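You operate a simulated robot arm through the tools that you are given. There is no shell and no other tool. Be economical: measure what you need, move in short steps, check, and stop when the job is done.

Carry out the task below with a simulated two-armed robot. There is one attempt and no reset: what you move stays moved.

JOB
Take the lid off the wide tin labelled "grit" on the top of the grey cupboard and lay it down there.

Only the result counts: the job must be done as asked and must still hold three seconds after the hand-in. Knocking over, shifting, dropping, spilling or breaking anything else fails it. Lids that push on must go on centred and level and be pressed home; caps that screw on are set level and turned clockwise until they are tight.

ROBOT AND FRAMES
Two 7-joint arms with two-finger parallel grippers on one trunk, on a base that drives. Base frame: it is fixed to the floor where the robot stands at the start and does not move with it; the origin is under the middle of the robot, x ahead of it, y to its left, z up; the surface under the hand at the start is at about z = 80. Readings come in cm, rad, newtons and seconds.
The left shoulder is at the start at [6.9, 18.2, 111.1], the right one opposite. With the tool pointing down near the work surface each hand reaches from about 28 to 74 cm from the robot's upright axis, wherever it stands, measured 20 degrees to its own side. Payload 3.91 kg a hand.
The tool frame of a hand sits at the grasp point between the pads (the TCP): z along the fingers, y along the line on which they close. The tips reach 3 cm beyond it. The gripper opens to 11 cm. The fingers are 2 cm wide and 1 cm thick; the gripper's body (4.8 by 11.2 cm) begins 5.5 cm behind the TCP.
Orientation is told as [roll, pitch, yaw] about the base's x, y, z axes, in that order, counted from this pose: with the fingers straight down and closing along the base's y, the tool's x points along the base's -x, its y along +y and its z along -z.

CONTROLS
- The arms move only by the tool drive_tool. It takes "left_series", "right_series" or both (then of equal length, played together; a hand with none holds still); each is one flat list of numbers, 7 for each row, row after row: the shift along the tool's x, y, z in cm, then the turn, a rotation vector about the tool's x, y, z in rad, then the finger opening in cm, from 0 to 11. In form: [dx, dy, dz, wx, wy, wz, jaw, dx, dy, dz, wx, wy, wz, jaw, ...]. A call has 1 to 8 rows; each row is the pose to reach, as a shift and turn from the pose commanded when the call began, along the tool's axes at that moment. Each row takes 0.2 s and may step no farther than 5 cm and 0.15 rad from the row before; otherwise, or with a gripper value out of range, the whole call is refused. A pose out of reach is approached as far as the arm can. The call stops where the force on the tool passes 40 N (or 10 N more than at its start, if that is more) or the arm is blocked; 0.2 s more then pass. The fingers move at their own pace (about 7.2 cm/s each) and stop on an object; they squeeze with about 41 N. The grip force told is the motor's: it shows also when the fingers shut on nothing. Time passes only in rows, and 0.2 s behind the last, so rows that repeat a pose let the fingers close. The reply holds the time, the measured pose of the TCP, the force on the tool along the base axes, the opening and the grip force, in the units named above and with some noise, with the torque about the TCP (base axes, N m) and any sound that the robot's microphone picked up, and new pictures: "views" is both (left out), scene, wrist or none (wrist: the cameras of the hands that moved).
- Cameras (640 x 400 px; columns grow to the right, rows downward): "scene" is now at [20.49, 2.3, 128.79]; the picture's right is [0.28, -0.96, 0.00], its down [-0.65, -0.19, -0.74] and it looks along [0.71, 0.20, -0.68] (base axes); focal length 214 px, centre (320, 200). "left" rides on the left gripper at [7.2, -1.7, -10.3] in its tool frame; the picture's right is [0.23, 0.97, 0.00], its down [-0.76, 0.18, -0.62] and it looks along [-0.61, 0.14, 0.78] (tool axes); focal length 222 px, centre (320, 200). "right" rides on the right gripper at [7.2, 1.7, -10.3] in its tool frame; the picture's right is [-0.23, 0.97, 0.00], its down [-0.76, -0.18, -0.62] and it looks along [-0.61, -0.14, 0.78] (tool axes); focal length 222 px, centre (320, 200). There is no depth. A picture from a camera that has moved, and an enlarged one, comes with that camera's place and axes in the base frame and with its lens.
- raise_lower(by): slides the trunk up (or, below 0, down) by that many cm; the arms and the scene camera ride with it, the base frame stays. It gives what a move gives, with no picture.
- roll_base(legs): drives the robot by 1 to 6 legs, each [ahead, left, turn to the left] in cm, cm and rad, along the robot's own axes; the way and the turn of a leg run together, so that a leg with both is an arc; at most 150 cm and 3.142 rad a leg. The arms and the cameras ride along, it lands a little off, and it stops where it bumps. It gives what a move gives, and a new picture of the scene camera.
- head_to(pan, tilt): turns the head with the scene camera to pan (to the left, within 1.396 rad either way) and tilt (down, from -0.506 to 1.204), counted from straight ahead of the robot. It gives what a move gives, and a new picture of the scene camera.
- inspect(camera, box): a new picture of the part [left, top, right, bottom] of that camera's present view, enlarged. The clock stands still meanwhile.
- finish_job(): hands the job in; it is judged then, once.

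Work in short steps. Places have to be worked out from the pictures, the camera data and where the tool is seen: move nearer, look again, correct. Check each grasp and each placing, and mend what went wrong. You have 120 turns and 260 pictures in all, those below and enlarged ones among them. Open the grippers and draw the arms clear of the work before you hand the job in, unless the task says otherwise; then end with one line.

The tools are called after "Call:" as a command line: name --argument value ..., lists and objects as JSON in quotes. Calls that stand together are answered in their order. drive_tool: Moves the arms, as the interface text tells. Its arguments: {"type":"object","properties":{"left_series":{"type":"array","items":{"type":"number"}},"right_series":{"type":"array","items":{"type":"number"}},"views":{"type":"string","enum":["both","scene","wrist","none"]}},"required":[]} The other tools are called the same way: raise_lower (by) slides the trunk up or down; roll_base (legs) drives the base; head_to (pan, tilt) turns the head that bears the scene camera; inspect (camera, box) takes an enlarged picture of a part of a camera's view; finish_job () hands the job in.

At the start:

```text
time: 0.0
left_position: [39.69, 38.1, 114.68]
left_tcp_rot: [0.001, 0.0, -0.001]
left_contact_force: [0.7, -1.1, -0.4]
left_moment: [0.01, 0.03, 0.02]
left_opening: 11.01
left_grasp_force: 0.2
right_position: [49.7, -4.39, 104.87]
right_tcp_rot: [-0.001, -0.001, 0.001]
right_contact_force: [-0.3, -0.4, 1.3]
right_moment: [0.01, 0.0, 0.0]
right_opening: 11.01
right_grasp_force: 0.0
trunk travel left (down, up): [-37.5, 13.9]
robot x, y, heading: [-0.14, 0.16, 0.006]
head pan, tilt: [0.279, 0.745]
```

scene: 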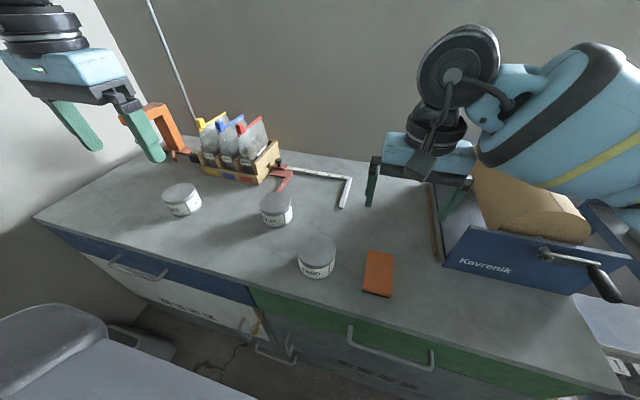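
right: 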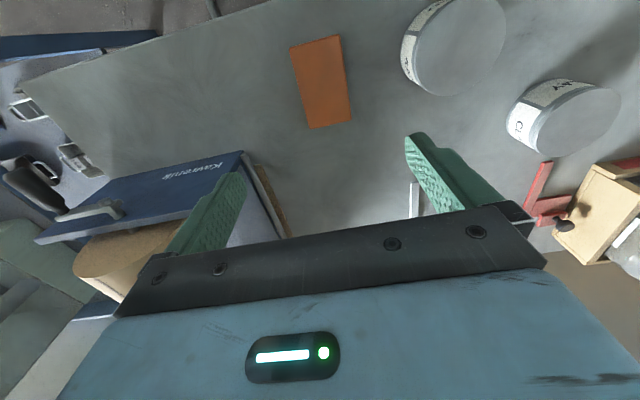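
left: 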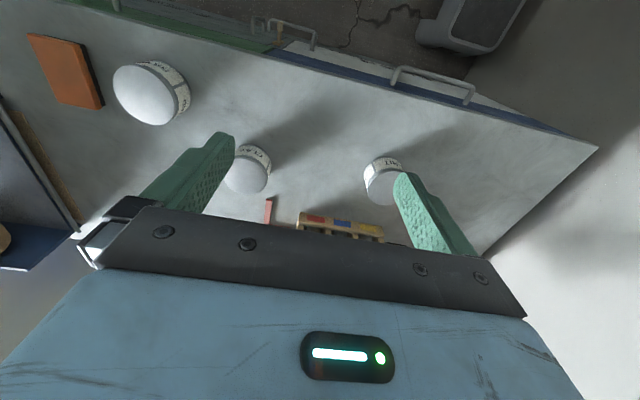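

Three tins are on the top; I need to read their labels first.

Call:
inspect --camera "scene" --box '[150, 170, 310, 270]'

Call:
inspect --camera "scene" --box '[270, 220, 366, 280]'

Call:
inspect --camera "left" --box '[340, 130, 440, 210]'

```text
4.00 times, centred on (230, 220) of scene
camera zoom: at [20.49, 2.3, 128.79], right [0.28, -0.96, 0.0], down [-0.65, -0.19, -0.74], along [0.71, 0.2, -0.68], focal length 858 px, centre (680, 120)
```

zoom: 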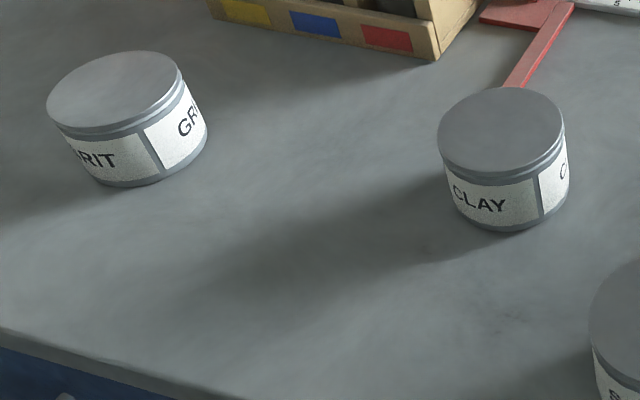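

```text
6.67 times, centred on (318, 250) of scene
camera zoom: at [20.49, 2.3, 128.79], right [0.28, -0.96, 0.0], down [-0.65, -0.19, -0.74], along [0.71, 0.2, -0.68], focal length 1430 px, centre (333, -133)
```

zoom: 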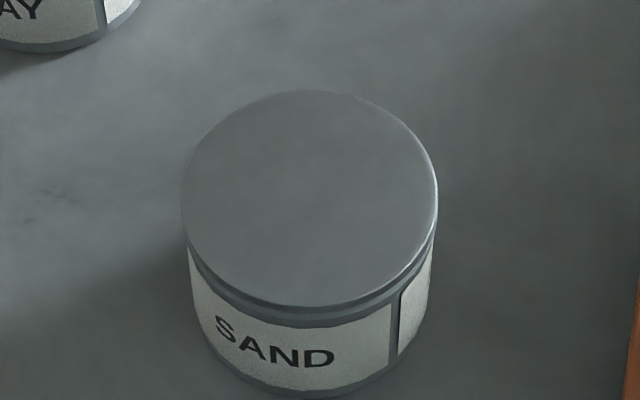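

```text
5.00 times, centred on (390, 170) of left
camera zoom: at [32.28, 36.51, 124.99], right [-0.23, 0.97, 0.0], down [0.76, 0.18, 0.62], along [0.61, 0.14, -0.78], focal length 1111 px, centre (-30, 350)
```

zoom: 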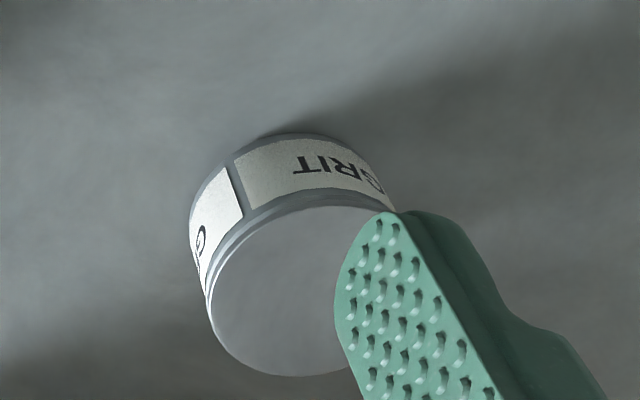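

The grit tin is the far-left one, with its lid top at about [56, 56.3, 86.5]. That is near the reach limit, so I'll look for free floor to the left before driving.

Call:
head_to --pan 1.0 --tilt 0.9

Call:
head_to --pan 0.75 --tilt 0.6

```text
time: 1.1
left_position: [39.66, 38.19, 114.79]
left_tcp_rot: [-0.002, 0.0, 0.001]
left_contact_force: [0.3, 0.4, 0.3]
left_moment: [0.01, 0.01, -0.01]
left_opening: 11.0
left_grasp_force: 0.0
right_position: [49.59, -4.49, 104.66]
right_tcp_rot: [0.0, -0.002, -0.001]
right_contact_force: [-0.1, 0.5, 0.3]
right_moment: [0.02, -0.03, 0.02]
right_opening: 11.01
right_grasp_force: 0.0
trunk travel left (down, up): [-37.5, 13.9]
robot x, y, heading: [0.17, -0.12, -0.002]
head pan, tilt: [1.0, 0.901]
camera scene: at [16.58, 6.36, 127.55], right [0.84, -0.54, 0.0], down [-0.42, -0.66, -0.62], along [0.34, 0.52, -0.78], focal length 214 px, centre (320, 200)
```

scene: 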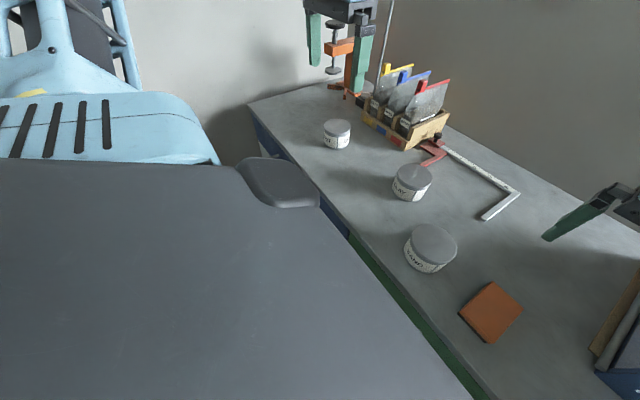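

```text
time: 1.9
left_position: [39.77, 38.13, 114.78]
left_tcp_rot: [-0.001, 0.0, 0.001]
left_contact_force: [-0.8, -0.4, 0.3]
left_moment: [0.01, -0.01, 0.01]
left_opening: 11.01
left_grasp_force: 0.0
right_position: [49.79, -4.5, 104.67]
right_tcp_rot: [-0.002, 0.001, 0.001]
right_contact_force: [-0.3, -0.4, -0.4]
right_moment: [0.01, -0.01, -0.06]
right_opening: 10.98
right_grasp_force: 0.1
trunk travel left (down, up): [-37.5, 13.9]
robot x, y, heading: [0.1, -0.06, -0.003]
head pan, tilt: [0.75, 0.6]
camera scene: at [18.95, 6.04, 130.03], right [0.68, -0.73, 0.0], down [-0.41, -0.39, -0.82], along [0.6, 0.56, -0.57], focal length 214 px, centre (320, 200)
```

scene: 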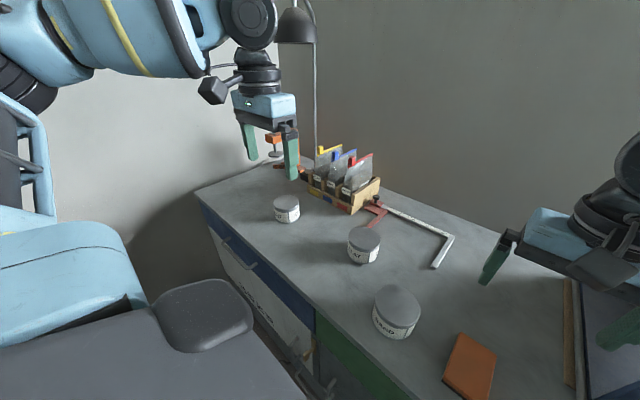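

Cupboard front edge is near x=39 and its left end near y=99, so there is room. I'll drive left about 30 cm and turn slightly, so both hands can reach the tin.

Call:
roll_base --legs '[[0, 15, 0], [0, 15, 0], [0, 0, 0.3]]'

Call:
head_to --pan 0.1 --tilt 0.75

```text
time: 6.4
left_position: [26.14, 78.65, 114.74]
left_tcp_rot: [-0.002, -0.001, 0.309]
left_contact_force: [0.0, -0.3, 0.5]
left_moment: [0.01, -0.01, -0.01]
left_opening: 11.01
left_grasp_force: 0.0
right_position: [48.66, 41.24, 104.7]
right_tcp_rot: [0.0, -0.001, 0.31]
right_contact_force: [-0.1, -0.3, 0.6]
right_moment: [0.04, 0.01, -0.02]
right_opening: 11.0
right_grasp_force: 0.1
trunk travel left (down, up): [-37.5, 13.9]
robot x, y, heading: [0.06, 30.42, 0.31]
head pan, tilt: [0.75, 0.6]
camera scene: at [16.22, 41.77, 130.03], right [0.87, -0.49, 0.0], down [-0.28, -0.49, -0.83], along [0.4, 0.72, -0.56], focal length 214 px, centre (320, 200)
```

scene: 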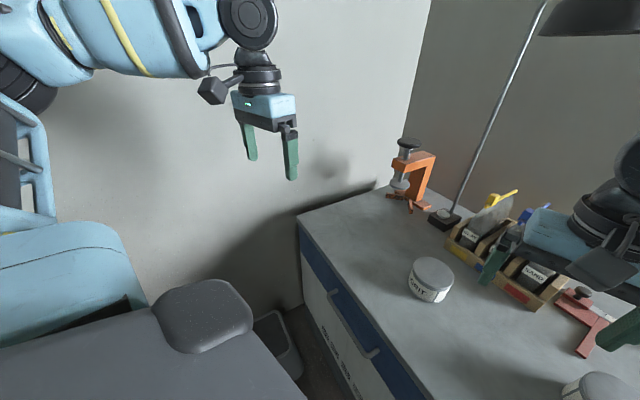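

```text
time: 7.5
left_position: [26.18, 78.66, 114.75]
left_tcp_rot: [-0.001, 0.0, 0.308]
left_contact_force: [0.5, 0.0, -2.0]
left_moment: [0.0, -0.03, 0.0]
left_opening: 10.99
left_grasp_force: 0.1
right_position: [48.69, 41.19, 104.69]
right_tcp_rot: [-0.001, -0.003, 0.31]
right_contact_force: [-0.2, -0.2, 0.5]
right_moment: [-0.01, -0.02, 0.0]
right_opening: 11.01
right_grasp_force: 0.0
trunk travel left (down, up): [-37.5, 13.9]
robot x, y, heading: [-0.29, 30.08, 0.306]
head pan, tilt: [0.099, 0.75]
camera scene: at [19.51, 37.35, 128.75], right [0.4, -0.92, 0.0], down [-0.63, -0.27, -0.73], along [0.67, 0.29, -0.68], focal length 214 px, centre (320, 200)
```

scene: 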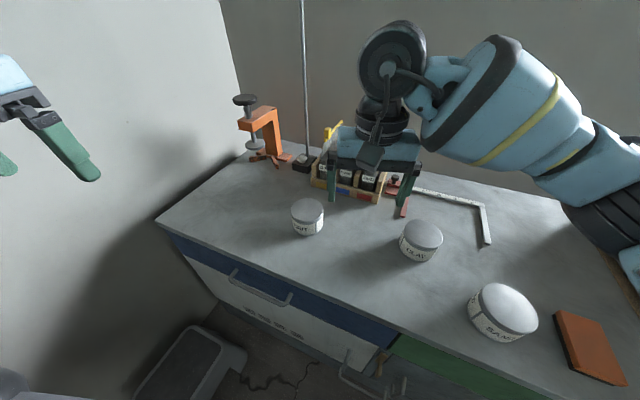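

Now a close look at the grit tin for position and lid rim height.

Call:
inspect --camera "scene" --box '[268, 190, 348, 240]'

Call:
inspect --camera "scene" --box '[380, 205, 460, 265]'

Call:
inspect --camera "right" --box '[0, 0, 640, 400]'

```text
8.00 times, centred on (308, 215) of scene
camera zoom: at [19.51, 37.35, 128.75], right [0.4, -0.92, 0.0], down [-0.63, -0.27, -0.73], along [0.67, 0.29, -0.68], focal length 1716 px, centre (416, 80)
```

zoom: 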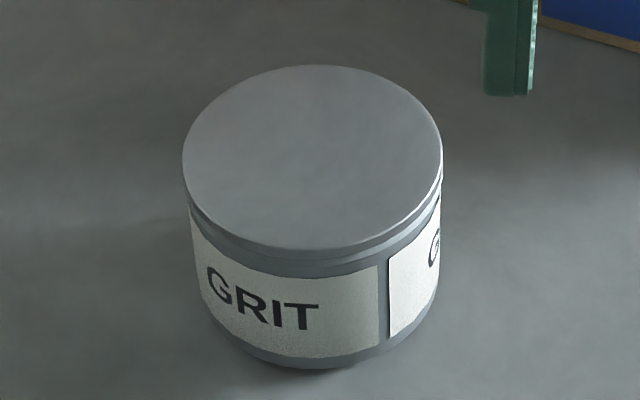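

```text
6.67 times, centred on (420, 235) of scene
camera zoom: at [19.51, 37.35, 128.75], right [0.4, -0.92, 0.0], down [-0.63, -0.27, -0.73], along [0.67, 0.29, -0.68], focal length 1430 px, centre (-347, -33)
```

zoom: 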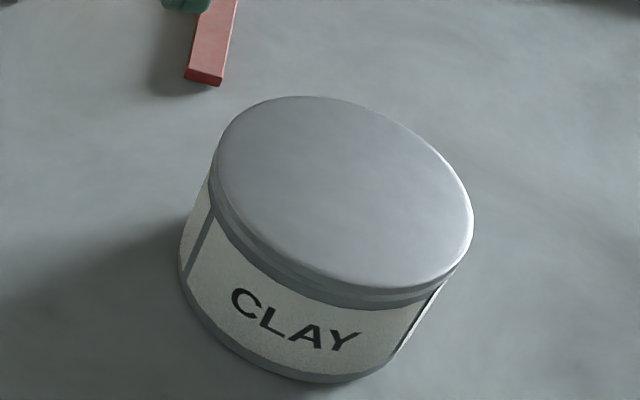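

```text
1.00 times, centred on (320, 200) of right (not enlarged: the box is as wide or as high as the picture)
camera zoom: at [41.14, 40.57, 115.07], right [-0.08, 1.0, 0.0], down [0.78, 0.06, 0.62], along [0.62, 0.05, -0.78], focal length 222 px, centre (320, 200)
```

zoom: 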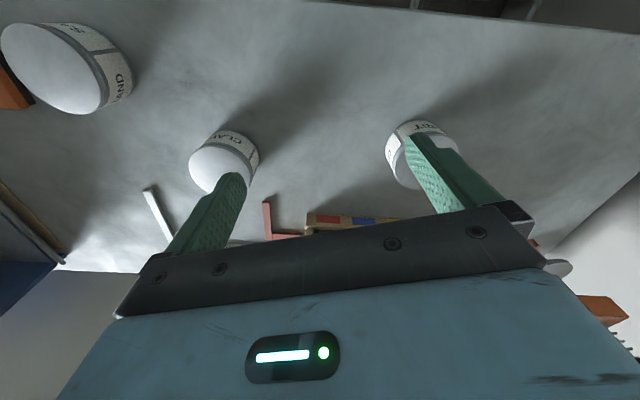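

Lid centre is about [56, 57, 86.5], lid diameter about 9 cm, with a thin rim. I'll bring the left hand above it and move the right hand aside.

Call:
drive_tool --left_series '[-2.7, -3.7, 0.75, 0, 0, 0, 11, -5.4, -7.4, 1.5, 0, 0, 0, 11, -8.2, -11.1, 2.25, 0, 0, 0, 11, -10.9, -14.8, 3, 0, 0, 0, 11, -13.6, -18.5, 3.75, 0, 0, 0, 11, -16.3, -22.2, 4.5, 0, 0, 0, 11, -19.1, -26, 5.25, 0, 0, 0, 11, -21.8, -29.7, 6, 0, 0, 0, 11]' --right_series '[0, -2.5, 0, 0, 0, 0, 11, 0, -5, 0, 0, 0, 0, 11, 0, -7.5, 0, 0, 0, 0, 11, 0, -10, 0, 0, 0, 0, 11, 0, -12, 0, 0, 0, 0, 11, 0, -13, 0, 0, 0, 0, 11, 0, -14, 0, 0, 0, 0, 11, 0, -14, 0, 0, 0, 0, 11]'

```text
time: 9.2
left_position: [45.75, 64.8, 110.73]
left_tcp_rot: [0.001, -0.002, 0.311]
left_contact_force: [0.2, 0.4, -0.1]
left_moment: [0.0, 0.02, -0.02]
left_opening: 11.0
left_grasp_force: 0.0
left hand out of reach, approached as far as the arm can: row 6, 7, 8
right_position: [52.94, 27.73, 104.74]
right_tcp_rot: [0.0, 0.0, 0.309]
right_contact_force: [-0.4, 0.7, 0.7]
right_moment: [-0.01, 0.01, 0.0]
right_opening: 11.0
right_grasp_force: 0.1
trunk travel left (down, up): [-37.5, 13.9]
robot x, y, heading: [0.23, 30.24, 0.312]
head pan, tilt: [0.099, 0.75]
camera scene: at [19.52, 37.36, 128.74], right [0.4, -0.92, 0.0], down [-0.63, -0.27, -0.73], along [0.67, 0.29, -0.68], focal length 214 px, centre (320, 200)
camera right: at [45.43, 27.26, 115.04], right [-0.08, 1.0, 0.0], down [0.78, 0.06, 0.62], along [0.62, 0.05, -0.78], focal length 222 px, centre (320, 200)
camera left: at [39.22, 61.07, 121.0], right [-0.51, 0.86, 0.0], down [0.67, 0.4, 0.62], along [0.54, 0.32, -0.78], focal length 222 px, centre (320, 200)
```

scene: 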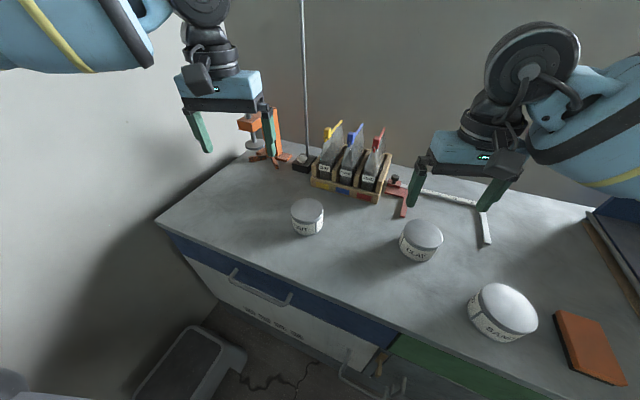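
right: 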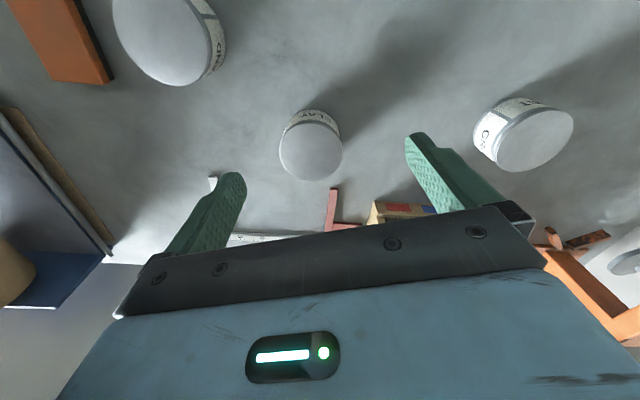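
left: 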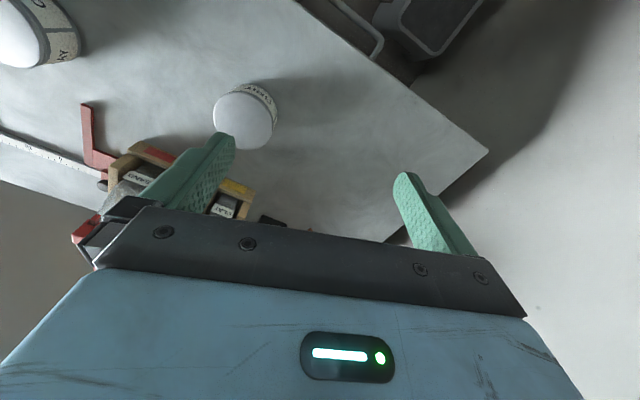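

The arm ran out of reach at that height; I'll descend first (clear air below) and then measure.

Call:
drive_tool --left_series '[0, 0, 4, 0, 0, 0, 11, 0, 0, 8, 0, 0, 0, 11, 0, 0, 12, 0, 0, 0, 11, 0, 0, 12, 0, 0, 0, 11]' --views "none"

```text
time: 10.2
left_position: [45.87, 64.67, 98.82]
left_tcp_rot: [0.0, -0.001, 0.309]
left_contact_force: [0.0, -0.9, -0.1]
left_moment: [0.0, 0.02, -0.01]
left_opening: 11.01
left_grasp_force: 0.0
right_position: [52.87, 27.83, 104.75]
right_tcp_rot: [0.001, -0.003, 0.309]
right_contact_force: [-0.8, -0.9, -0.3]
right_moment: [0.02, -0.01, -0.02]
right_opening: 10.99
right_grasp_force: 0.1
trunk travel left (down, up): [-37.5, 13.9]
robot x, y, heading: [0.3, 30.37, 0.307]
head pan, tilt: [0.099, 0.75]
```

Commanded pose is the clipped one. Now move over the lid: shift (10.1, -7.7) in base.

Call:
drive_tool --left_series '[-2.4, -3.5, 0.7, 0, 0, 0, 11, -4.9, -6.9, 1.4, 0, 0, 0, 11, -7.3, -10.4, 2, 0, 0, 0, 11, -7.3, -10.4, 2, 0, 0, 0, 11]'

```text
time: 11.2
left_position: [47.58, 63.35, 98.59]
left_tcp_rot: [0.0, 0.0, 0.308]
left_contact_force: [0.0, 0.3, -0.1]
left_moment: [-0.03, 0.01, -0.05]
left_opening: 11.01
left_grasp_force: 0.0
left hand out of reach, approached as far as the arm can: row 1, 2, 3, 4
right_position: [52.86, 27.8, 104.67]
right_tcp_rot: [-0.001, -0.003, 0.309]
right_contact_force: [-0.4, -0.5, -1.0]
right_moment: [-0.04, -0.01, -0.04]
right_opening: 11.01
right_grasp_force: 0.1
trunk travel left (down, up): [-37.5, 13.9]
robot x, y, heading: [-0.04, 30.07, 0.303]
head pan, tilt: [0.099, 0.75]
camera scene: at [19.48, 37.33, 128.75], right [0.4, -0.92, 0.0], down [-0.63, -0.27, -0.73], along [0.67, 0.29, -0.68], focal length 214 px, centre (320, 200)
camera left: at [40.98, 59.62, 108.78], right [-0.51, 0.86, 0.0], down [0.67, 0.4, 0.62], along [0.54, 0.32, -0.78], focal length 222 px, centre (320, 200)
```

scene: 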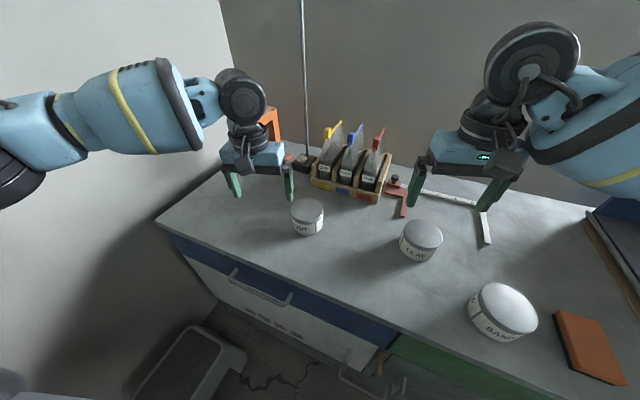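
left: 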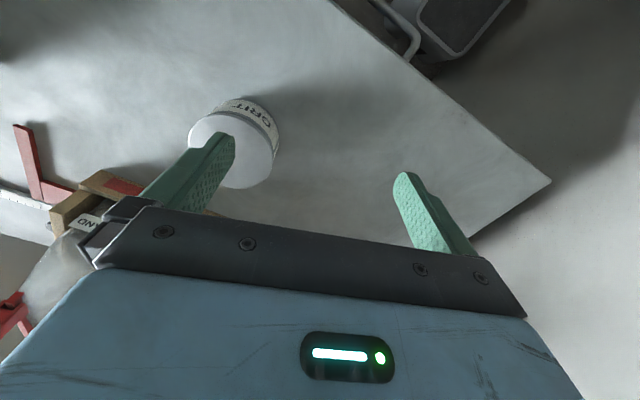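

The left arm is stuck at some joint limit, with its forearm swung in from the left. I'll turn the hand clockwise (tool +z) to relieve the wrist, then try moving in again.

Call:
drive_tool --left_series '[0, 0, 0, 0, 0, 0.14, 11, 0, 0, 0, 0, 0, 0.28, 11, 0, 0, 0, 0, 0, 0.42, 11, 0, 0, 0, 0, 0, 0.56, 11, -1.5, -2, 0, 0, 0, 0.56, 11, -3, -4, 0, 0, 0, 0.56, 11, -3, -4, 0, 0, 0, 0.56, 11]' --views "none"

```text
time: 12.8
left_position: [47.55, 63.34, 98.38]
left_tcp_rot: [-0.001, 0.0, -0.248]
left_contact_force: [-0.7, 0.1, -0.5]
left_moment: [0.0, 0.0, 0.0]
left_opening: 10.99
left_grasp_force: 0.1
left hand out of reach, approached as far as the arm can: row 5, 6, 7
right_position: [52.94, 27.82, 104.7]
right_tcp_rot: [0.0, -0.001, 0.308]
right_contact_force: [-0.3, 0.4, -0.2]
right_moment: [-0.01, 0.03, -0.02]
right_opening: 10.99
right_grasp_force: 0.1
trunk travel left (down, up): [-37.5, 13.9]
robot x, y, heading: [0.07, 30.5, 0.309]
head pan, tilt: [0.099, 0.75]
```

Wrist turn didn't help; it's arm extension. I'll check the gap between the base and the cupboard to see whether I can roll nearer.

Call:
head_to --pan 0.0 --tilt 1.2

```text
time: 13.8
left_position: [47.67, 63.31, 98.39]
left_tcp_rot: [0.001, 0.003, -0.248]
left_contact_force: [-0.3, -0.3, 0.4]
left_moment: [0.01, -0.01, -0.01]
left_opening: 11.0
left_grasp_force: 0.1
right_position: [53.03, 27.82, 104.76]
right_tcp_rot: [-0.001, 0.0, 0.311]
right_contact_force: [-0.4, 0.1, 0.6]
right_moment: [0.03, 0.01, 0.0]
right_opening: 11.0
right_grasp_force: 0.0
trunk travel left (down, up): [-37.5, 13.9]
robot x, y, heading: [-0.08, 30.12, 0.314]
head pan, tilt: [0.0, 1.201]
camera scene: at [17.24, 35.76, 125.58], right [0.3, -0.95, 0.0], down [-0.89, -0.28, -0.36], along [0.35, 0.11, -0.93], focal length 214 px, centre (320, 200)
```

scene: 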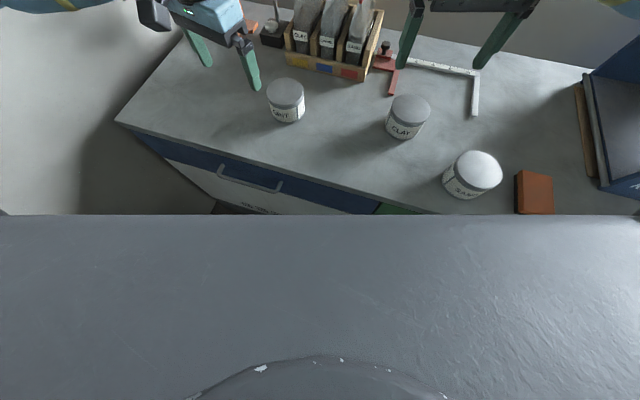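

Base footprint isn't visible, so first I'll test whether reach grows lower down: descend beside the tin to z≈91, then try moving in a little (fingers are still clear of the tin).

Call:
drive_tool --left_series '[0, 0, 4, 0, 0, 0, 11, 0, 0, 7, 0, 0, 0, 11, -1.5, 0, 7, 0, 0, 0, 11, -3, 0, 7, 0, 0, 0, 11, -3, 0, 7, 0, 0, 0, 11]' --views "none"

Call:
head_to --pan 0.2 --tilt 0.75

```text
time: 14.9
left_position: [48.01, 63.4, 91.38]
left_tcp_rot: [-0.001, 0.001, -0.252]
left_contact_force: [-0.1, -1.3, -0.6]
left_moment: [-0.03, 0.01, 0.0]
left_opening: 11.0
left_grasp_force: 0.1
left hand out of reach, approached as far as the arm can: row 3, 4, 5
right_position: [52.94, 27.72, 104.73]
right_tcp_rot: [-0.002, -0.001, 0.309]
right_contact_force: [0.5, 0.1, 0.2]
right_moment: [0.02, -0.01, -0.02]
right_opening: 10.98
right_grasp_force: 0.0
trunk travel left (down, up): [-37.5, 13.9]
robot x, y, heading: [0.07, 30.19, 0.31]
head pan, tilt: [0.0, 1.201]
```

```text
time: 15.8
left_position: [48.01, 63.44, 91.47]
left_tcp_rot: [0.0, -0.001, -0.251]
left_contact_force: [0.6, 0.1, -0.2]
left_moment: [0.02, -0.01, -0.02]
left_opening: 10.98
left_grasp_force: 0.1
right_position: [53.01, 27.74, 104.7]
right_tcp_rot: [0.001, 0.001, 0.31]
right_contact_force: [-0.2, 0.1, -0.7]
right_moment: [0.01, -0.01, 0.02]
right_opening: 10.97
right_grasp_force: 0.1
trunk travel left (down, up): [-37.5, 13.9]
robot x, y, heading: [0.09, 30.6, 0.307]
head pan, tilt: [0.201, 0.75]
camera scene: at [19.14, 38.09, 128.74], right [0.49, -0.87, 0.0], down [-0.6, -0.33, -0.73], along [0.64, 0.36, -0.68], focal length 214 px, centre (320, 200)
```

scene: 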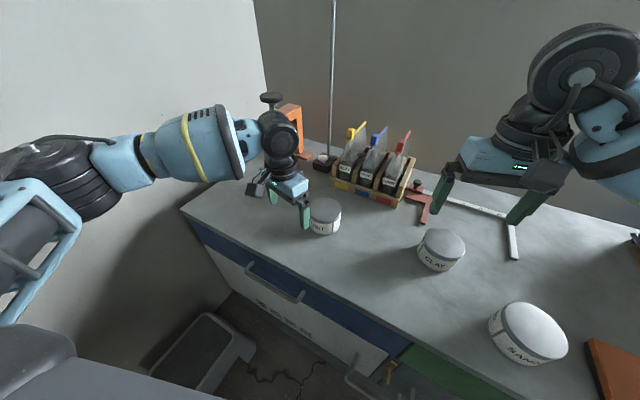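

Left hand reach is limited to ~48 cm from its shoulder in this posture. I'll lift and retract both hands, then reposition the base further left, more squarely facing the tin, so both arms reach comfortably.

Call:
drive_tool --left_series '[0, 0, -4, 0, 0, 0, 11, 0, 0, -8, 0, 0, -0.1, 11, 2, 0, -12, 0, 0, -0.2, 11, 5, 0, -14, 0, 0, -0.3, 11, 9, 0, -14, 0, 0, -0.4, 11, 12, 0, -14, 0, 0, -0.5, 11]' --right_series '[2, 0, 0, 0, 0, 0, 11, 4, 0, 0, 0, 0, 0, 11, 6, 0, 0, 0, 0, 0, 11, 8, 0, 0, 0, 0, 0, 11, 8, 0, 0, 0, 0, 0, 11, 8, 0, 0, 0, 0, 0, 11]' --views "none"

Call:
roll_base --legs '[[0, 0, -0.16], [0, 10, 0], [0, 9, 0]]'

```text
time: 17.2
left_position: [36.41, 66.42, 105.33]
left_tcp_rot: [0.0, -0.001, 0.251]
left_contact_force: [-0.6, -0.3, -0.6]
left_moment: [-0.01, 0.0, -0.01]
left_opening: 11.01
left_grasp_force: 0.1
left hand out of reach, approached as far as the arm can: row 2
right_position: [45.16, 25.29, 104.71]
right_tcp_rot: [0.0, -0.002, 0.309]
right_contact_force: [0.1, 0.2, 0.5]
right_moment: [-0.01, -0.01, -0.04]
right_opening: 11.02
right_grasp_force: 0.0
trunk travel left (down, up): [-37.5, 13.9]
robot x, y, heading: [0.06, 30.5, 0.307]
head pan, tilt: [0.201, 0.75]
```

```text
time: 20.5
left_position: [39.06, 78.66, 105.24]
left_tcp_rot: [0.0, 0.001, 0.089]
left_contact_force: [-0.4, -0.3, 0.2]
left_moment: [0.0, -0.01, 0.04]
left_opening: 10.99
left_grasp_force: 0.2
right_position: [41.16, 36.75, 104.79]
right_tcp_rot: [0.002, -0.001, 0.149]
right_contact_force: [0.3, -0.2, 0.5]
right_moment: [-0.02, 0.02, 0.03]
right_opening: 11.04
right_grasp_force: 0.1
trunk travel left (down, up): [-37.5, 13.9]
robot x, y, heading: [-3.08, 49.15, 0.148]
head pan, tilt: [0.201, 0.75]
camera scene: at [17.39, 53.47, 128.74], right [0.34, -0.94, 0.0], down [-0.64, -0.23, -0.73], along [0.69, 0.25, -0.68], focal length 214 px, centre (320, 200)
```

scene: 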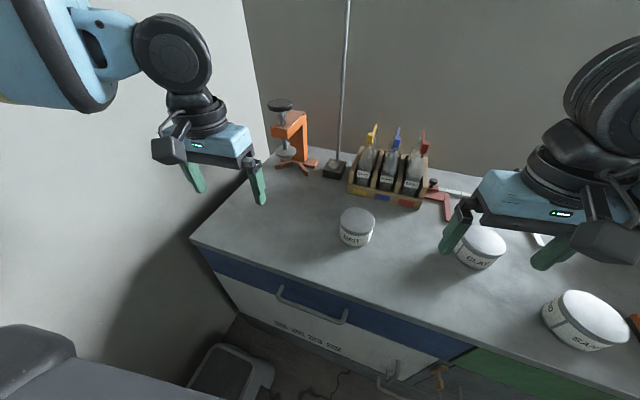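

Base is at x=-3 after the lateral drive. Now move ahead in small legs.

Call:
roll_base --legs '[[4, 0, 0], [4, 0, 0]]'

```text
time: 21.8
left_position: [46.96, 79.8, 105.2]
left_tcp_rot: [0.0, -0.001, 0.088]
left_contact_force: [1.3, -0.1, -0.8]
left_moment: [-0.01, 0.05, 0.01]
left_opening: 11.02
left_grasp_force: 0.1
right_position: [49.09, 37.9, 104.66]
right_tcp_rot: [-0.001, 0.0, 0.148]
right_contact_force: [0.2, 0.4, -0.2]
right_moment: [-0.01, 0.04, 0.01]
right_opening: 11.01
right_grasp_force: 0.0
trunk travel left (down, up): [-37.5, 13.9]
robot x, y, heading: [5.05, 49.67, 0.144]
head pan, tilt: [0.201, 0.75]
camera scene: at [25.3, 54.63, 128.73], right [0.34, -0.94, 0.0], down [-0.64, -0.23, -0.73], along [0.69, 0.25, -0.68], focal length 214 px, centre (320, 200)
```

scene: 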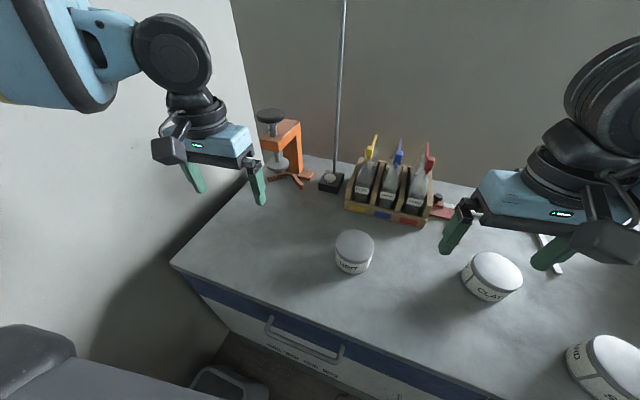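

No bump. Left hand now moves over the lid at about [56.3, 57.1]; the right hand shifts aside.

Call:
drive_tool --left_series '[-1.2, -3.9, 1.3, 0, 0, 0, 11, -2.4, -7.8, 2.7, 0, 0, 0, 11, -3.6, -11.7, 4, 0, 0, 0, 11, -4.9, -15.6, 5.3, 0, 0, 0, 11, -6.1, -19.5, 6.7, 0, 0, 0, 11, -7.3, -23.4, 8, 0, 0, 0, 11, -7.3, -23.4, 8, 0, 0, 0, 11]' --right_series '[0, -3, 0, 0, 0, 0, 11, 0, -6, 0, 0, 0, 0, 11, 0, -8, 0, 0, 0, 0, 11, 0, -8, 0, 0, 0, 0, 11, 0, -8, 0, 0, 0, 0, 11, 0, -8, 0, 0, 0, 0, 11, 0, -8, 0, 0, 0, 0, 11]'

```text
time: 23.4
left_position: [50.35, 69.29, 97.55]
left_tcp_rot: [0.0, 0.0, 0.089]
left_contact_force: [-0.6, 0.0, 0.1]
left_moment: [-0.01, 0.01, 0.01]
left_opening: 10.99
left_grasp_force: 0.1
left hand out of reach, approached as far as the arm can: row 3, 4, 5, 6, 7
right_position: [50.28, 29.96, 104.62]
right_tcp_rot: [0.002, -0.001, 0.148]
right_contact_force: [0.7, 0.6, -0.1]
right_moment: [-0.02, -0.03, 0.0]
right_opening: 11.0
right_grasp_force: 0.0
trunk travel left (down, up): [-37.5, 13.9]
robot x, y, heading: [5.36, 50.08, 0.148]
head pan, tilt: [0.201, 0.75]
camera scene: at [25.24, 54.63, 128.74], right [0.34, -0.94, 0.0], down [-0.64, -0.23, -0.73], along [0.69, 0.25, -0.68], focal length 214 px, centre (320, 200)
camera right: at [42.73, 30.5, 114.98], right [0.08, 1.0, 0.0], down [0.78, -0.06, 0.62], along [0.62, -0.05, -0.78], focal length 222 px, centre (320, 200)
camera left: at [43.17, 66.99, 107.83], right [-0.31, 0.95, 0.0], down [0.74, 0.24, 0.62], along [0.59, 0.2, -0.78], focal length 222 px, centre (320, 200)
```

scene: 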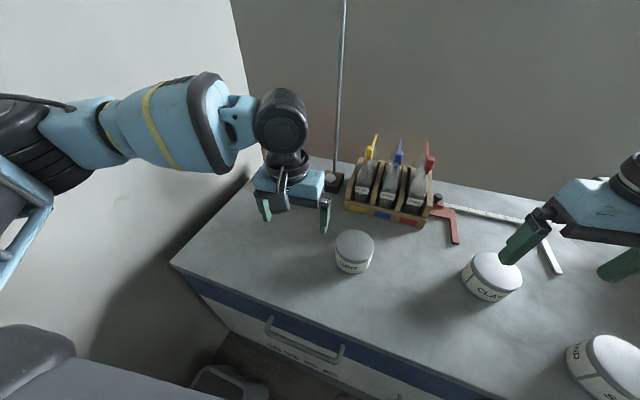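
right: 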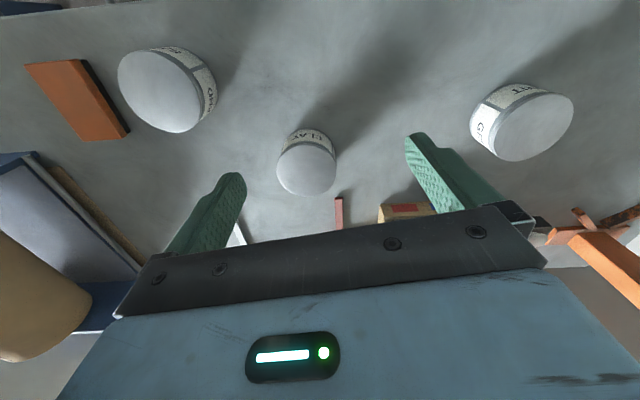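
left: 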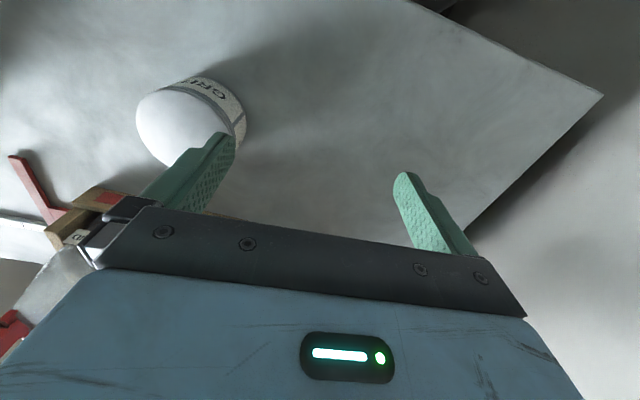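

The left arm is limited inward, but it suits holding the tin from the left side. So the right hand, which reached the centre line at the start, will take the lid. Left backs off, right moves in.

Call:
drive_tool --left_series '[0, 3, -1, 0, 0, 0, 11, 1, 6, -2, 0, 0, 0, 11, 2, 9, -3, 0, 0, 0, 11, 3, 12, -4, 0, 0, 0, 11, 3, 12, -4, 0, 0, 0, 11, 3, 12, -4, 0, 0, 0, 11, 3, 12, -4, 0, 0, 0, 11, 3, 12, -4, 0, 0, 0, 11]' --right_series '[0, 0, 0, 0, 0, 0, 11, -1.5, 4, 1, 0, 0, 0, 11, -3, 8, 2, 0, 0, 0, 11, -4.5, 12.3, 3, 0, 0, 0, 11, -6, 16.6, 4.5, 0, 0, 0, 11, -8, 20.8, 6, 0, 0, 0, 11, -9.9, 25, 7.6, 0, 0, 0, 11, -9.9, 25.9, 7.6, 0, 0, 0, 11]'

```text
time: 25.2
left_position: [46.53, 80.59, 101.46]
left_tcp_rot: [0.0, 0.001, 0.089]
left_contact_force: [0.2, 0.2, -0.4]
left_moment: [0.01, 0.01, -0.02]
left_opening: 10.98
left_grasp_force: 0.0
right_position: [56.2, 56.98, 97.07]
right_tcp_rot: [0.001, -0.001, 0.15]
right_contact_force: [-0.6, 0.1, 0.2]
right_moment: [-0.01, -0.01, 0.0]
right_opening: 10.98
right_grasp_force: 0.1
trunk travel left (down, up): [-37.5, 13.9]
robot x, y, heading: [4.85, 50.0, 0.151]
head pan, tilt: [0.201, 0.75]
camera scene: at [25.19, 54.56, 128.75], right [0.34, -0.94, 0.0], down [-0.64, -0.23, -0.73], along [0.69, 0.25, -0.68], focal length 214 px, centre (320, 200)
camera right: at [48.62, 57.58, 107.52], right [0.08, 1.0, 0.0], down [0.78, -0.06, 0.62], along [0.62, -0.05, -0.78], focal length 222 px, centre (320, 200)
camera left: at [39.13, 78.31, 111.8], right [-0.31, 0.95, 0.0], down [0.74, 0.24, 0.62], along [0.59, 0.2, -0.78], focal length 222 px, centre (320, 200)
```

scene: 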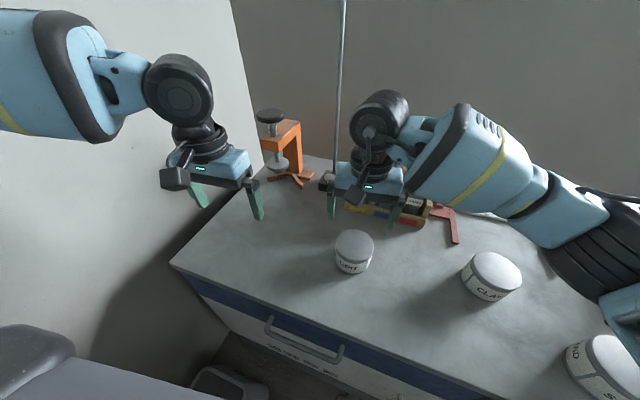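
right: 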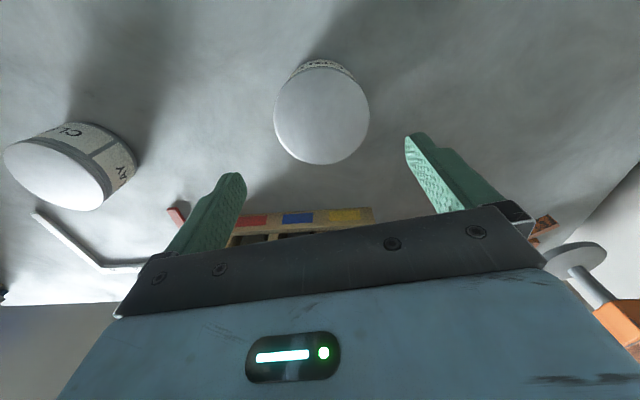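
left: 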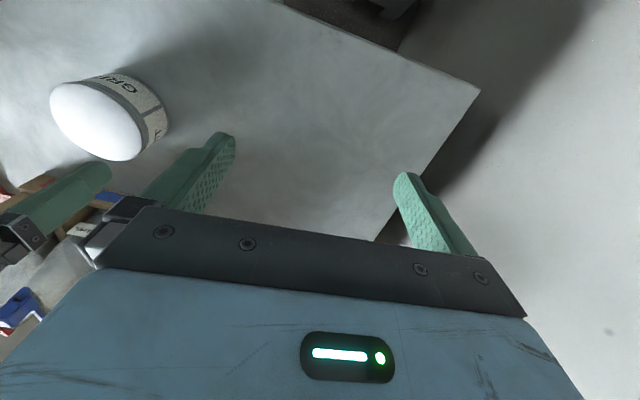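

Right hand is centred over the lid (wrist view gives ~[56, 57.2]). Descend to just above the lid and look.

Call:
drive_tool --right_series '[0, 0, 3, 0, 0, 0, 11, 0, 0.15, 5.2, 0, 0, 0, 11, 0, 0.15, 5.2, 0, 0, 0, 11]'

Call:
inspect --camera "scene" --box '[310, 180, 430, 280]'

```text
time: 26.0
left_position: [46.39, 80.67, 101.51]
left_tcp_rot: [0.0, 0.0, 0.089]
left_contact_force: [-0.4, -0.3, 0.3]
left_moment: [-0.02, -0.02, -0.01]
left_opening: 11.01
left_grasp_force: 0.1
right_position: [55.87, 57.07, 91.87]
right_tcp_rot: [-0.001, -0.002, 0.148]
right_contact_force: [0.0, 0.3, -0.6]
right_moment: [0.01, -0.04, -0.03]
right_opening: 10.98
right_grasp_force: 0.0
trunk travel left (down, up): [-37.5, 13.9]
robot x, y, heading: [5.22, 49.65, 0.148]
head pan, tilt: [0.201, 0.75]
camera scene: at [25.2, 54.61, 128.75], right [0.34, -0.94, 0.0], down [-0.64, -0.23, -0.73], along [0.69, 0.25, -0.68], focal length 214 px, centre (320, 200)
camera right: at [48.53, 57.79, 102.2], right [0.08, 1.0, 0.0], down [0.78, -0.06, 0.62], along [0.62, -0.05, -0.78], focal length 222 px, centre (320, 200)
```

scene: 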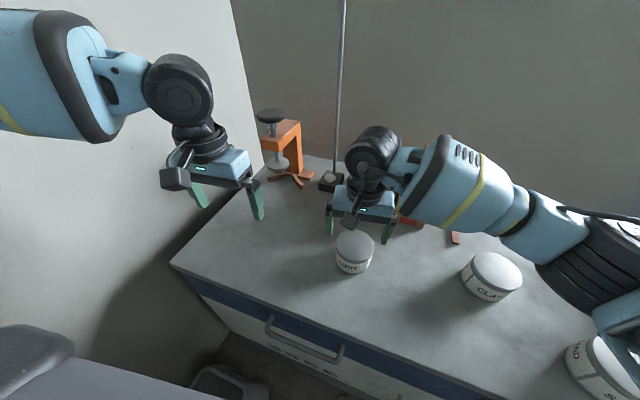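
right: 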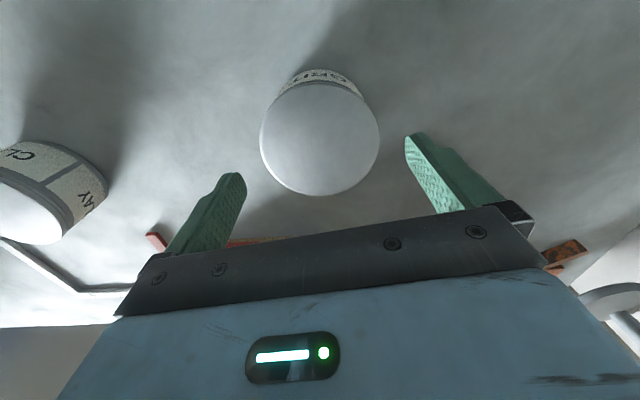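

```text
4.00 times, centred on (370, 230) of scene
camera zoom: at [25.2, 54.61, 128.75], right [0.34, -0.94, 0.0], down [-0.64, -0.23, -0.73], along [0.69, 0.25, -0.68], focal length 858 px, centre (120, 80)
```

zoom: 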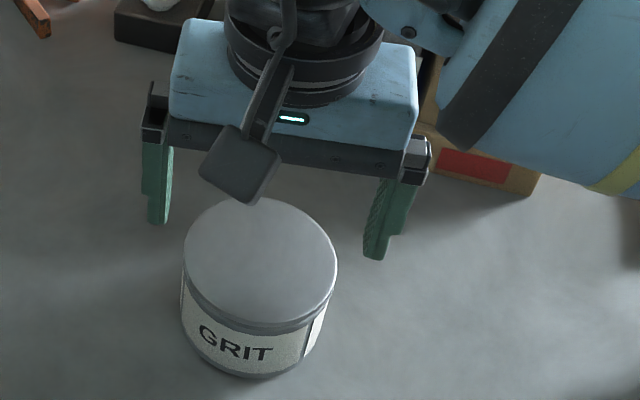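

Alignment is good (lid centre [56.0, 57.2] from the wrist view). Lower so the tips overlap just the lid rim (~1.2 cm), then close.

Call:
drive_tool --right_series '[0, 0.1, 2, 0, 0, 0, 11, 0, 0.1, 3.7, 0, 0, 0, 11, 0, 0.1, 3.7, 0, 0, 0, 11]' --views "wrist"

Call:
inspect --camera "scene" --box '[310, 190, 410, 280]'

```text
time: 26.8
left_position: [46.44, 80.62, 101.45]
left_tcp_rot: [0.001, 0.0, 0.09]
left_contact_force: [0.3, 0.4, -0.1]
left_moment: [0.0, 0.01, -0.03]
left_opening: 11.0
left_grasp_force: 0.1
right_position: [56.23, 57.27, 88.19]
right_tcp_rot: [0.001, -0.002, 0.15]
right_contact_force: [0.1, 1.0, -0.6]
right_moment: [-0.02, -0.05, 0.02]
right_opening: 11.02
right_grasp_force: 0.1
trunk travel left (down, up): [-37.5, 13.9]
robot x, y, heading: [4.98, 49.88, 0.146]
head pan, tilt: [0.201, 0.75]
camera right: at [48.61, 57.85, 98.62], right [0.08, 1.0, 0.0], down [0.78, -0.06, 0.62], along [0.62, -0.05, -0.78], focal length 222 px, centre (320, 200)
```

right: 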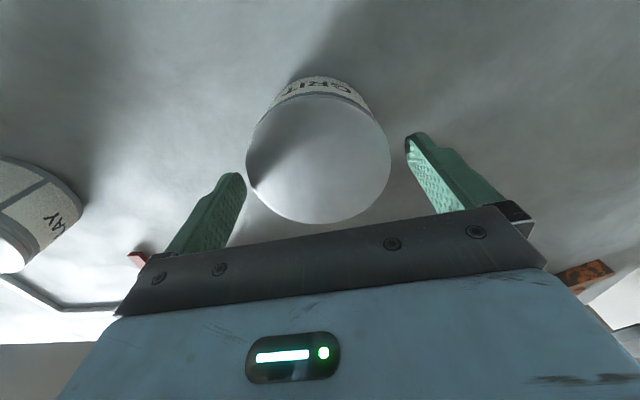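

```text
4.44 times, centred on (360, 235) of scene
camera zoom: at [25.2, 54.62, 128.75], right [0.34, -0.94, 0.0], down [-0.64, -0.23, -0.73], along [0.69, 0.25, -0.68], focal length 953 px, centre (142, 44)
```

zoom: 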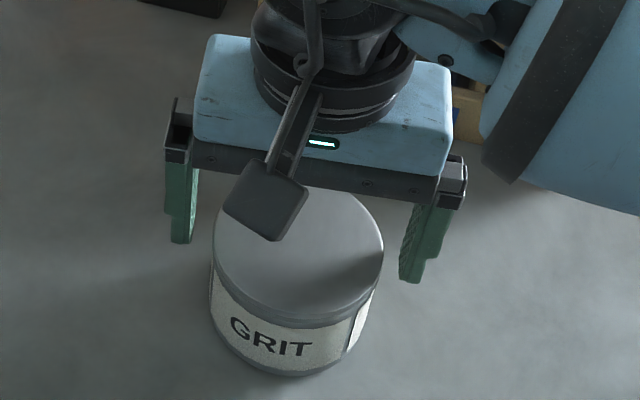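

Tips are about 0.9 cm below the lid top. Close and read the grip.

Call:
drive_tool --right_series '[0, 0, 0, 0, 0, 0, 9.8, 0, 0, 0, 0, 0, 0, 8.9, 0, 0, 0, 0, 0, 0, 8, 0, 0, 0, 0, 0, 0, 7, 0, 0, 0, 0, 0, 0, 7]' --views "wrist"

Call:
inspect --camera "scene" --box '[310, 190, 410, 280]'

```text
time: 28.0
left_position: [46.38, 80.81, 101.47]
left_tcp_rot: [0.0, -0.001, 0.089]
left_contact_force: [0.8, 0.1, -0.3]
left_moment: [0.02, 0.01, 0.04]
left_opening: 11.01
left_grasp_force: 0.0
right_position: [56.17, 57.12, 88.33]
right_tcp_rot: [0.0, 0.001, 0.148]
right_contact_force: [-0.5, -1.3, -0.1]
right_moment: [-0.11, -0.01, 0.01]
right_opening: 8.68
right_grasp_force: 41.3
trunk travel left (down, up): [-37.5, 13.9]
robot x, y, heading: [5.48, 49.68, 0.146]
head pan, tilt: [0.201, 0.75]
camera right: at [48.62, 57.82, 98.64], right [0.08, 1.0, 0.0], down [0.78, -0.06, 0.62], along [0.62, -0.05, -0.78], focal length 222 px, centre (320, 200)
```

right: 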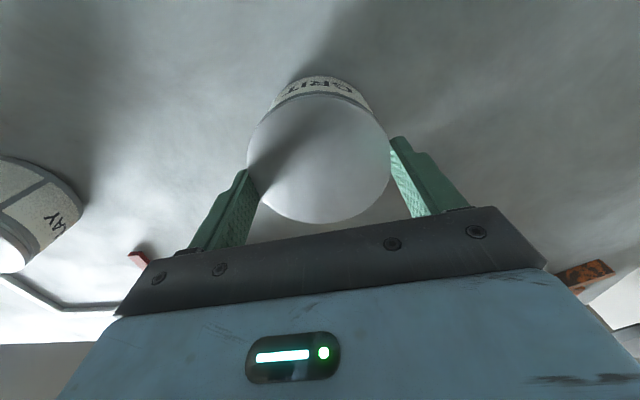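

```text
4.44 times, centred on (360, 235) of scene
camera zoom: at [25.21, 54.6, 128.74], right [0.34, -0.94, 0.0], down [-0.64, -0.23, -0.73], along [0.69, 0.25, -0.68], focal length 953 px, centre (142, 44)
```

zoom: 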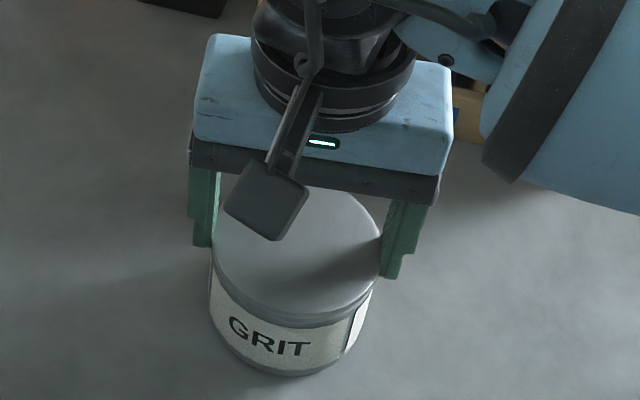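

Gripped at 8.68 cm opening, 41 N. Now lift slowly by 1 cm and watch the force and whether the tin comes along.

Call:
drive_tool --right_series '[0, 0, -0.3, 0, 0, 0, 7, 0, 0, -0.6, 0, 0, 0, 7, 0, 0, -0.9, 0, 0, 0, 7, 0, 0, -0.9, 0, 0, 0, 7]' --views "wrist"

Call:
inspect --camera "scene" --box '[310, 190, 410, 280]'

```text
time: 29.0
left_position: [46.4, 80.62, 101.35]
left_tcp_rot: [0.0, 0.0, 0.088]
left_contact_force: [0.1, 0.5, 0.4]
left_moment: [0.0, 0.01, -0.01]
left_opening: 10.99
left_grasp_force: 0.2
right_position: [56.2, 57.36, 89.18]
right_tcp_rot: [0.001, 0.0, 0.148]
right_contact_force: [0.4, 0.9, -4.8]
right_moment: [0.04, -0.03, 0.02]
right_opening: 8.68
right_grasp_force: 41.0
trunk travel left (down, up): [-37.5, 13.9]
robot x, y, heading: [4.85, 49.85, 0.146]
head pan, tilt: [0.201, 0.75]
camera right: at [48.72, 57.91, 99.51], right [0.08, 1.0, 0.0], down [0.78, -0.06, 0.62], along [0.62, -0.05, -0.78], focal length 222 px, centre (320, 200)
```

right: 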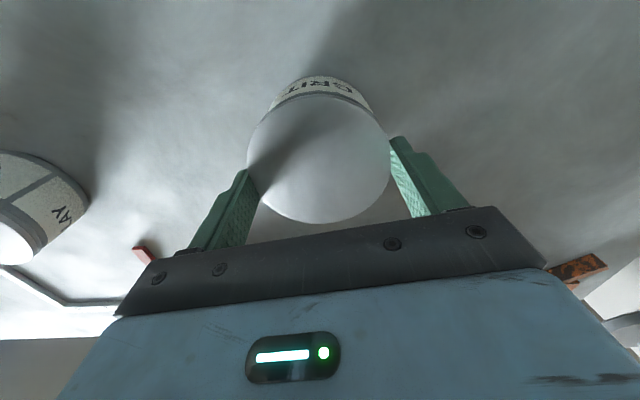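

```text
4.44 times, centred on (360, 235) of scene
camera zoom: at [25.24, 54.62, 128.74], right [0.34, -0.94, 0.0], down [-0.64, -0.23, -0.73], along [0.69, 0.25, -0.68], focal length 953 px, centre (142, 44)
```

zoom: 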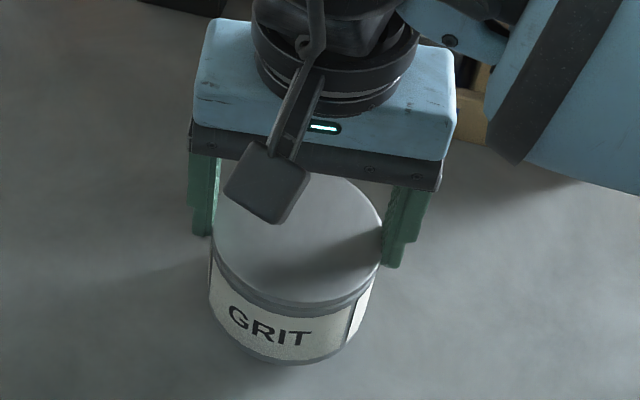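

The whole tin lifts (≈5 N), so I need the left hand to hold the body. I'll turn the lid grip a bit clockwise to leave room on the front-left, and set the tin back down at the same spot.

Call:
drive_tool --right_series '[0, 0, 0, 0, 0, 0.1, 7, 0, 0, 0, 0, 0, 0.2, 7, 0, 0, 0, 0, 0, 0.3, 7, 0, 0, 0.3, 0, 0, 0.3, 7, 0, 0, 0.6, 0, 0, 0.3, 7, 0, 0, 0.85, 0, 0, 0.3, 7, 0, 0, 0.9, 0, 0, 0.3, 7]' --views "none"

```text
time: 30.6
left_position: [46.37, 80.63, 101.59]
left_tcp_rot: [0.0, 0.001, 0.09]
left_contact_force: [0.6, -0.1, 0.4]
left_moment: [-0.02, 0.0, 0.0]
left_opening: 10.98
left_grasp_force: 0.0
right_position: [56.19, 57.33, 88.29]
right_tcp_rot: [-0.002, -0.002, -0.152]
right_contact_force: [0.9, -0.6, -0.6]
right_moment: [-0.15, 0.06, 0.05]
right_opening: 8.66
right_grasp_force: 41.5
trunk travel left (down, up): [-37.5, 13.9]
robot x, y, heading: [5.08, 50.18, 0.146]
head pan, tilt: [0.201, 0.75]
```

Tin is back on the top. Now prepare the left hand: move nearer and yaw clockwise, then tilt so its fingers point at the tin from front-left, 20° below horizontal.

Call:
drive_tool --left_series '[0, -1.5, 0, 0, 0, 0.145, 11, 0, -3, 0, 0, 0, 0.29, 11, 0, -4.5, 0, 0, 0, 0.435, 11, 0, -6, 0, 0, 0, 0.58, 11, 0, -7, 0, 0, 0, 0.725, 11, 0, -7, 0, 0, 0, 0.874, 11, 0, -7, 0, 0, 0, 0.874, 11]' --views "scene"

```text
time: 32.2
left_position: [47.44, 73.62, 101.41]
left_tcp_rot: [0.001, 0.0, -0.787]
left_contact_force: [0.2, -0.2, -0.5]
left_moment: [0.0, 0.0, 0.03]
left_opening: 11.02
left_grasp_force: 0.0
right_position: [56.29, 57.39, 88.31]
right_tcp_rot: [-0.001, -0.002, -0.151]
right_contact_force: [2.0, 1.5, 1.1]
right_moment: [0.02, 0.02, 0.02]
right_opening: 8.68
right_grasp_force: 41.5
trunk travel left (down, up): [-37.5, 13.9]
robot x, y, heading: [5.19, 49.8, 0.15]
head pan, tilt: [0.201, 0.75]
camera scene: at [25.21, 54.63, 128.74], right [0.34, -0.94, 0.0], down [-0.64, -0.23, -0.73], along [0.69, 0.25, -0.68], focal length 214 px, centre (320, 200)
```

scene: 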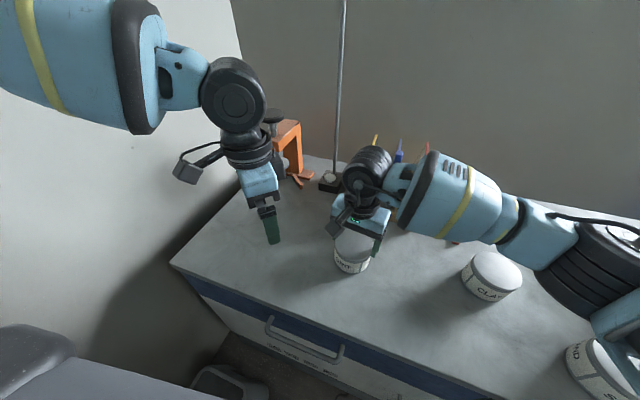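

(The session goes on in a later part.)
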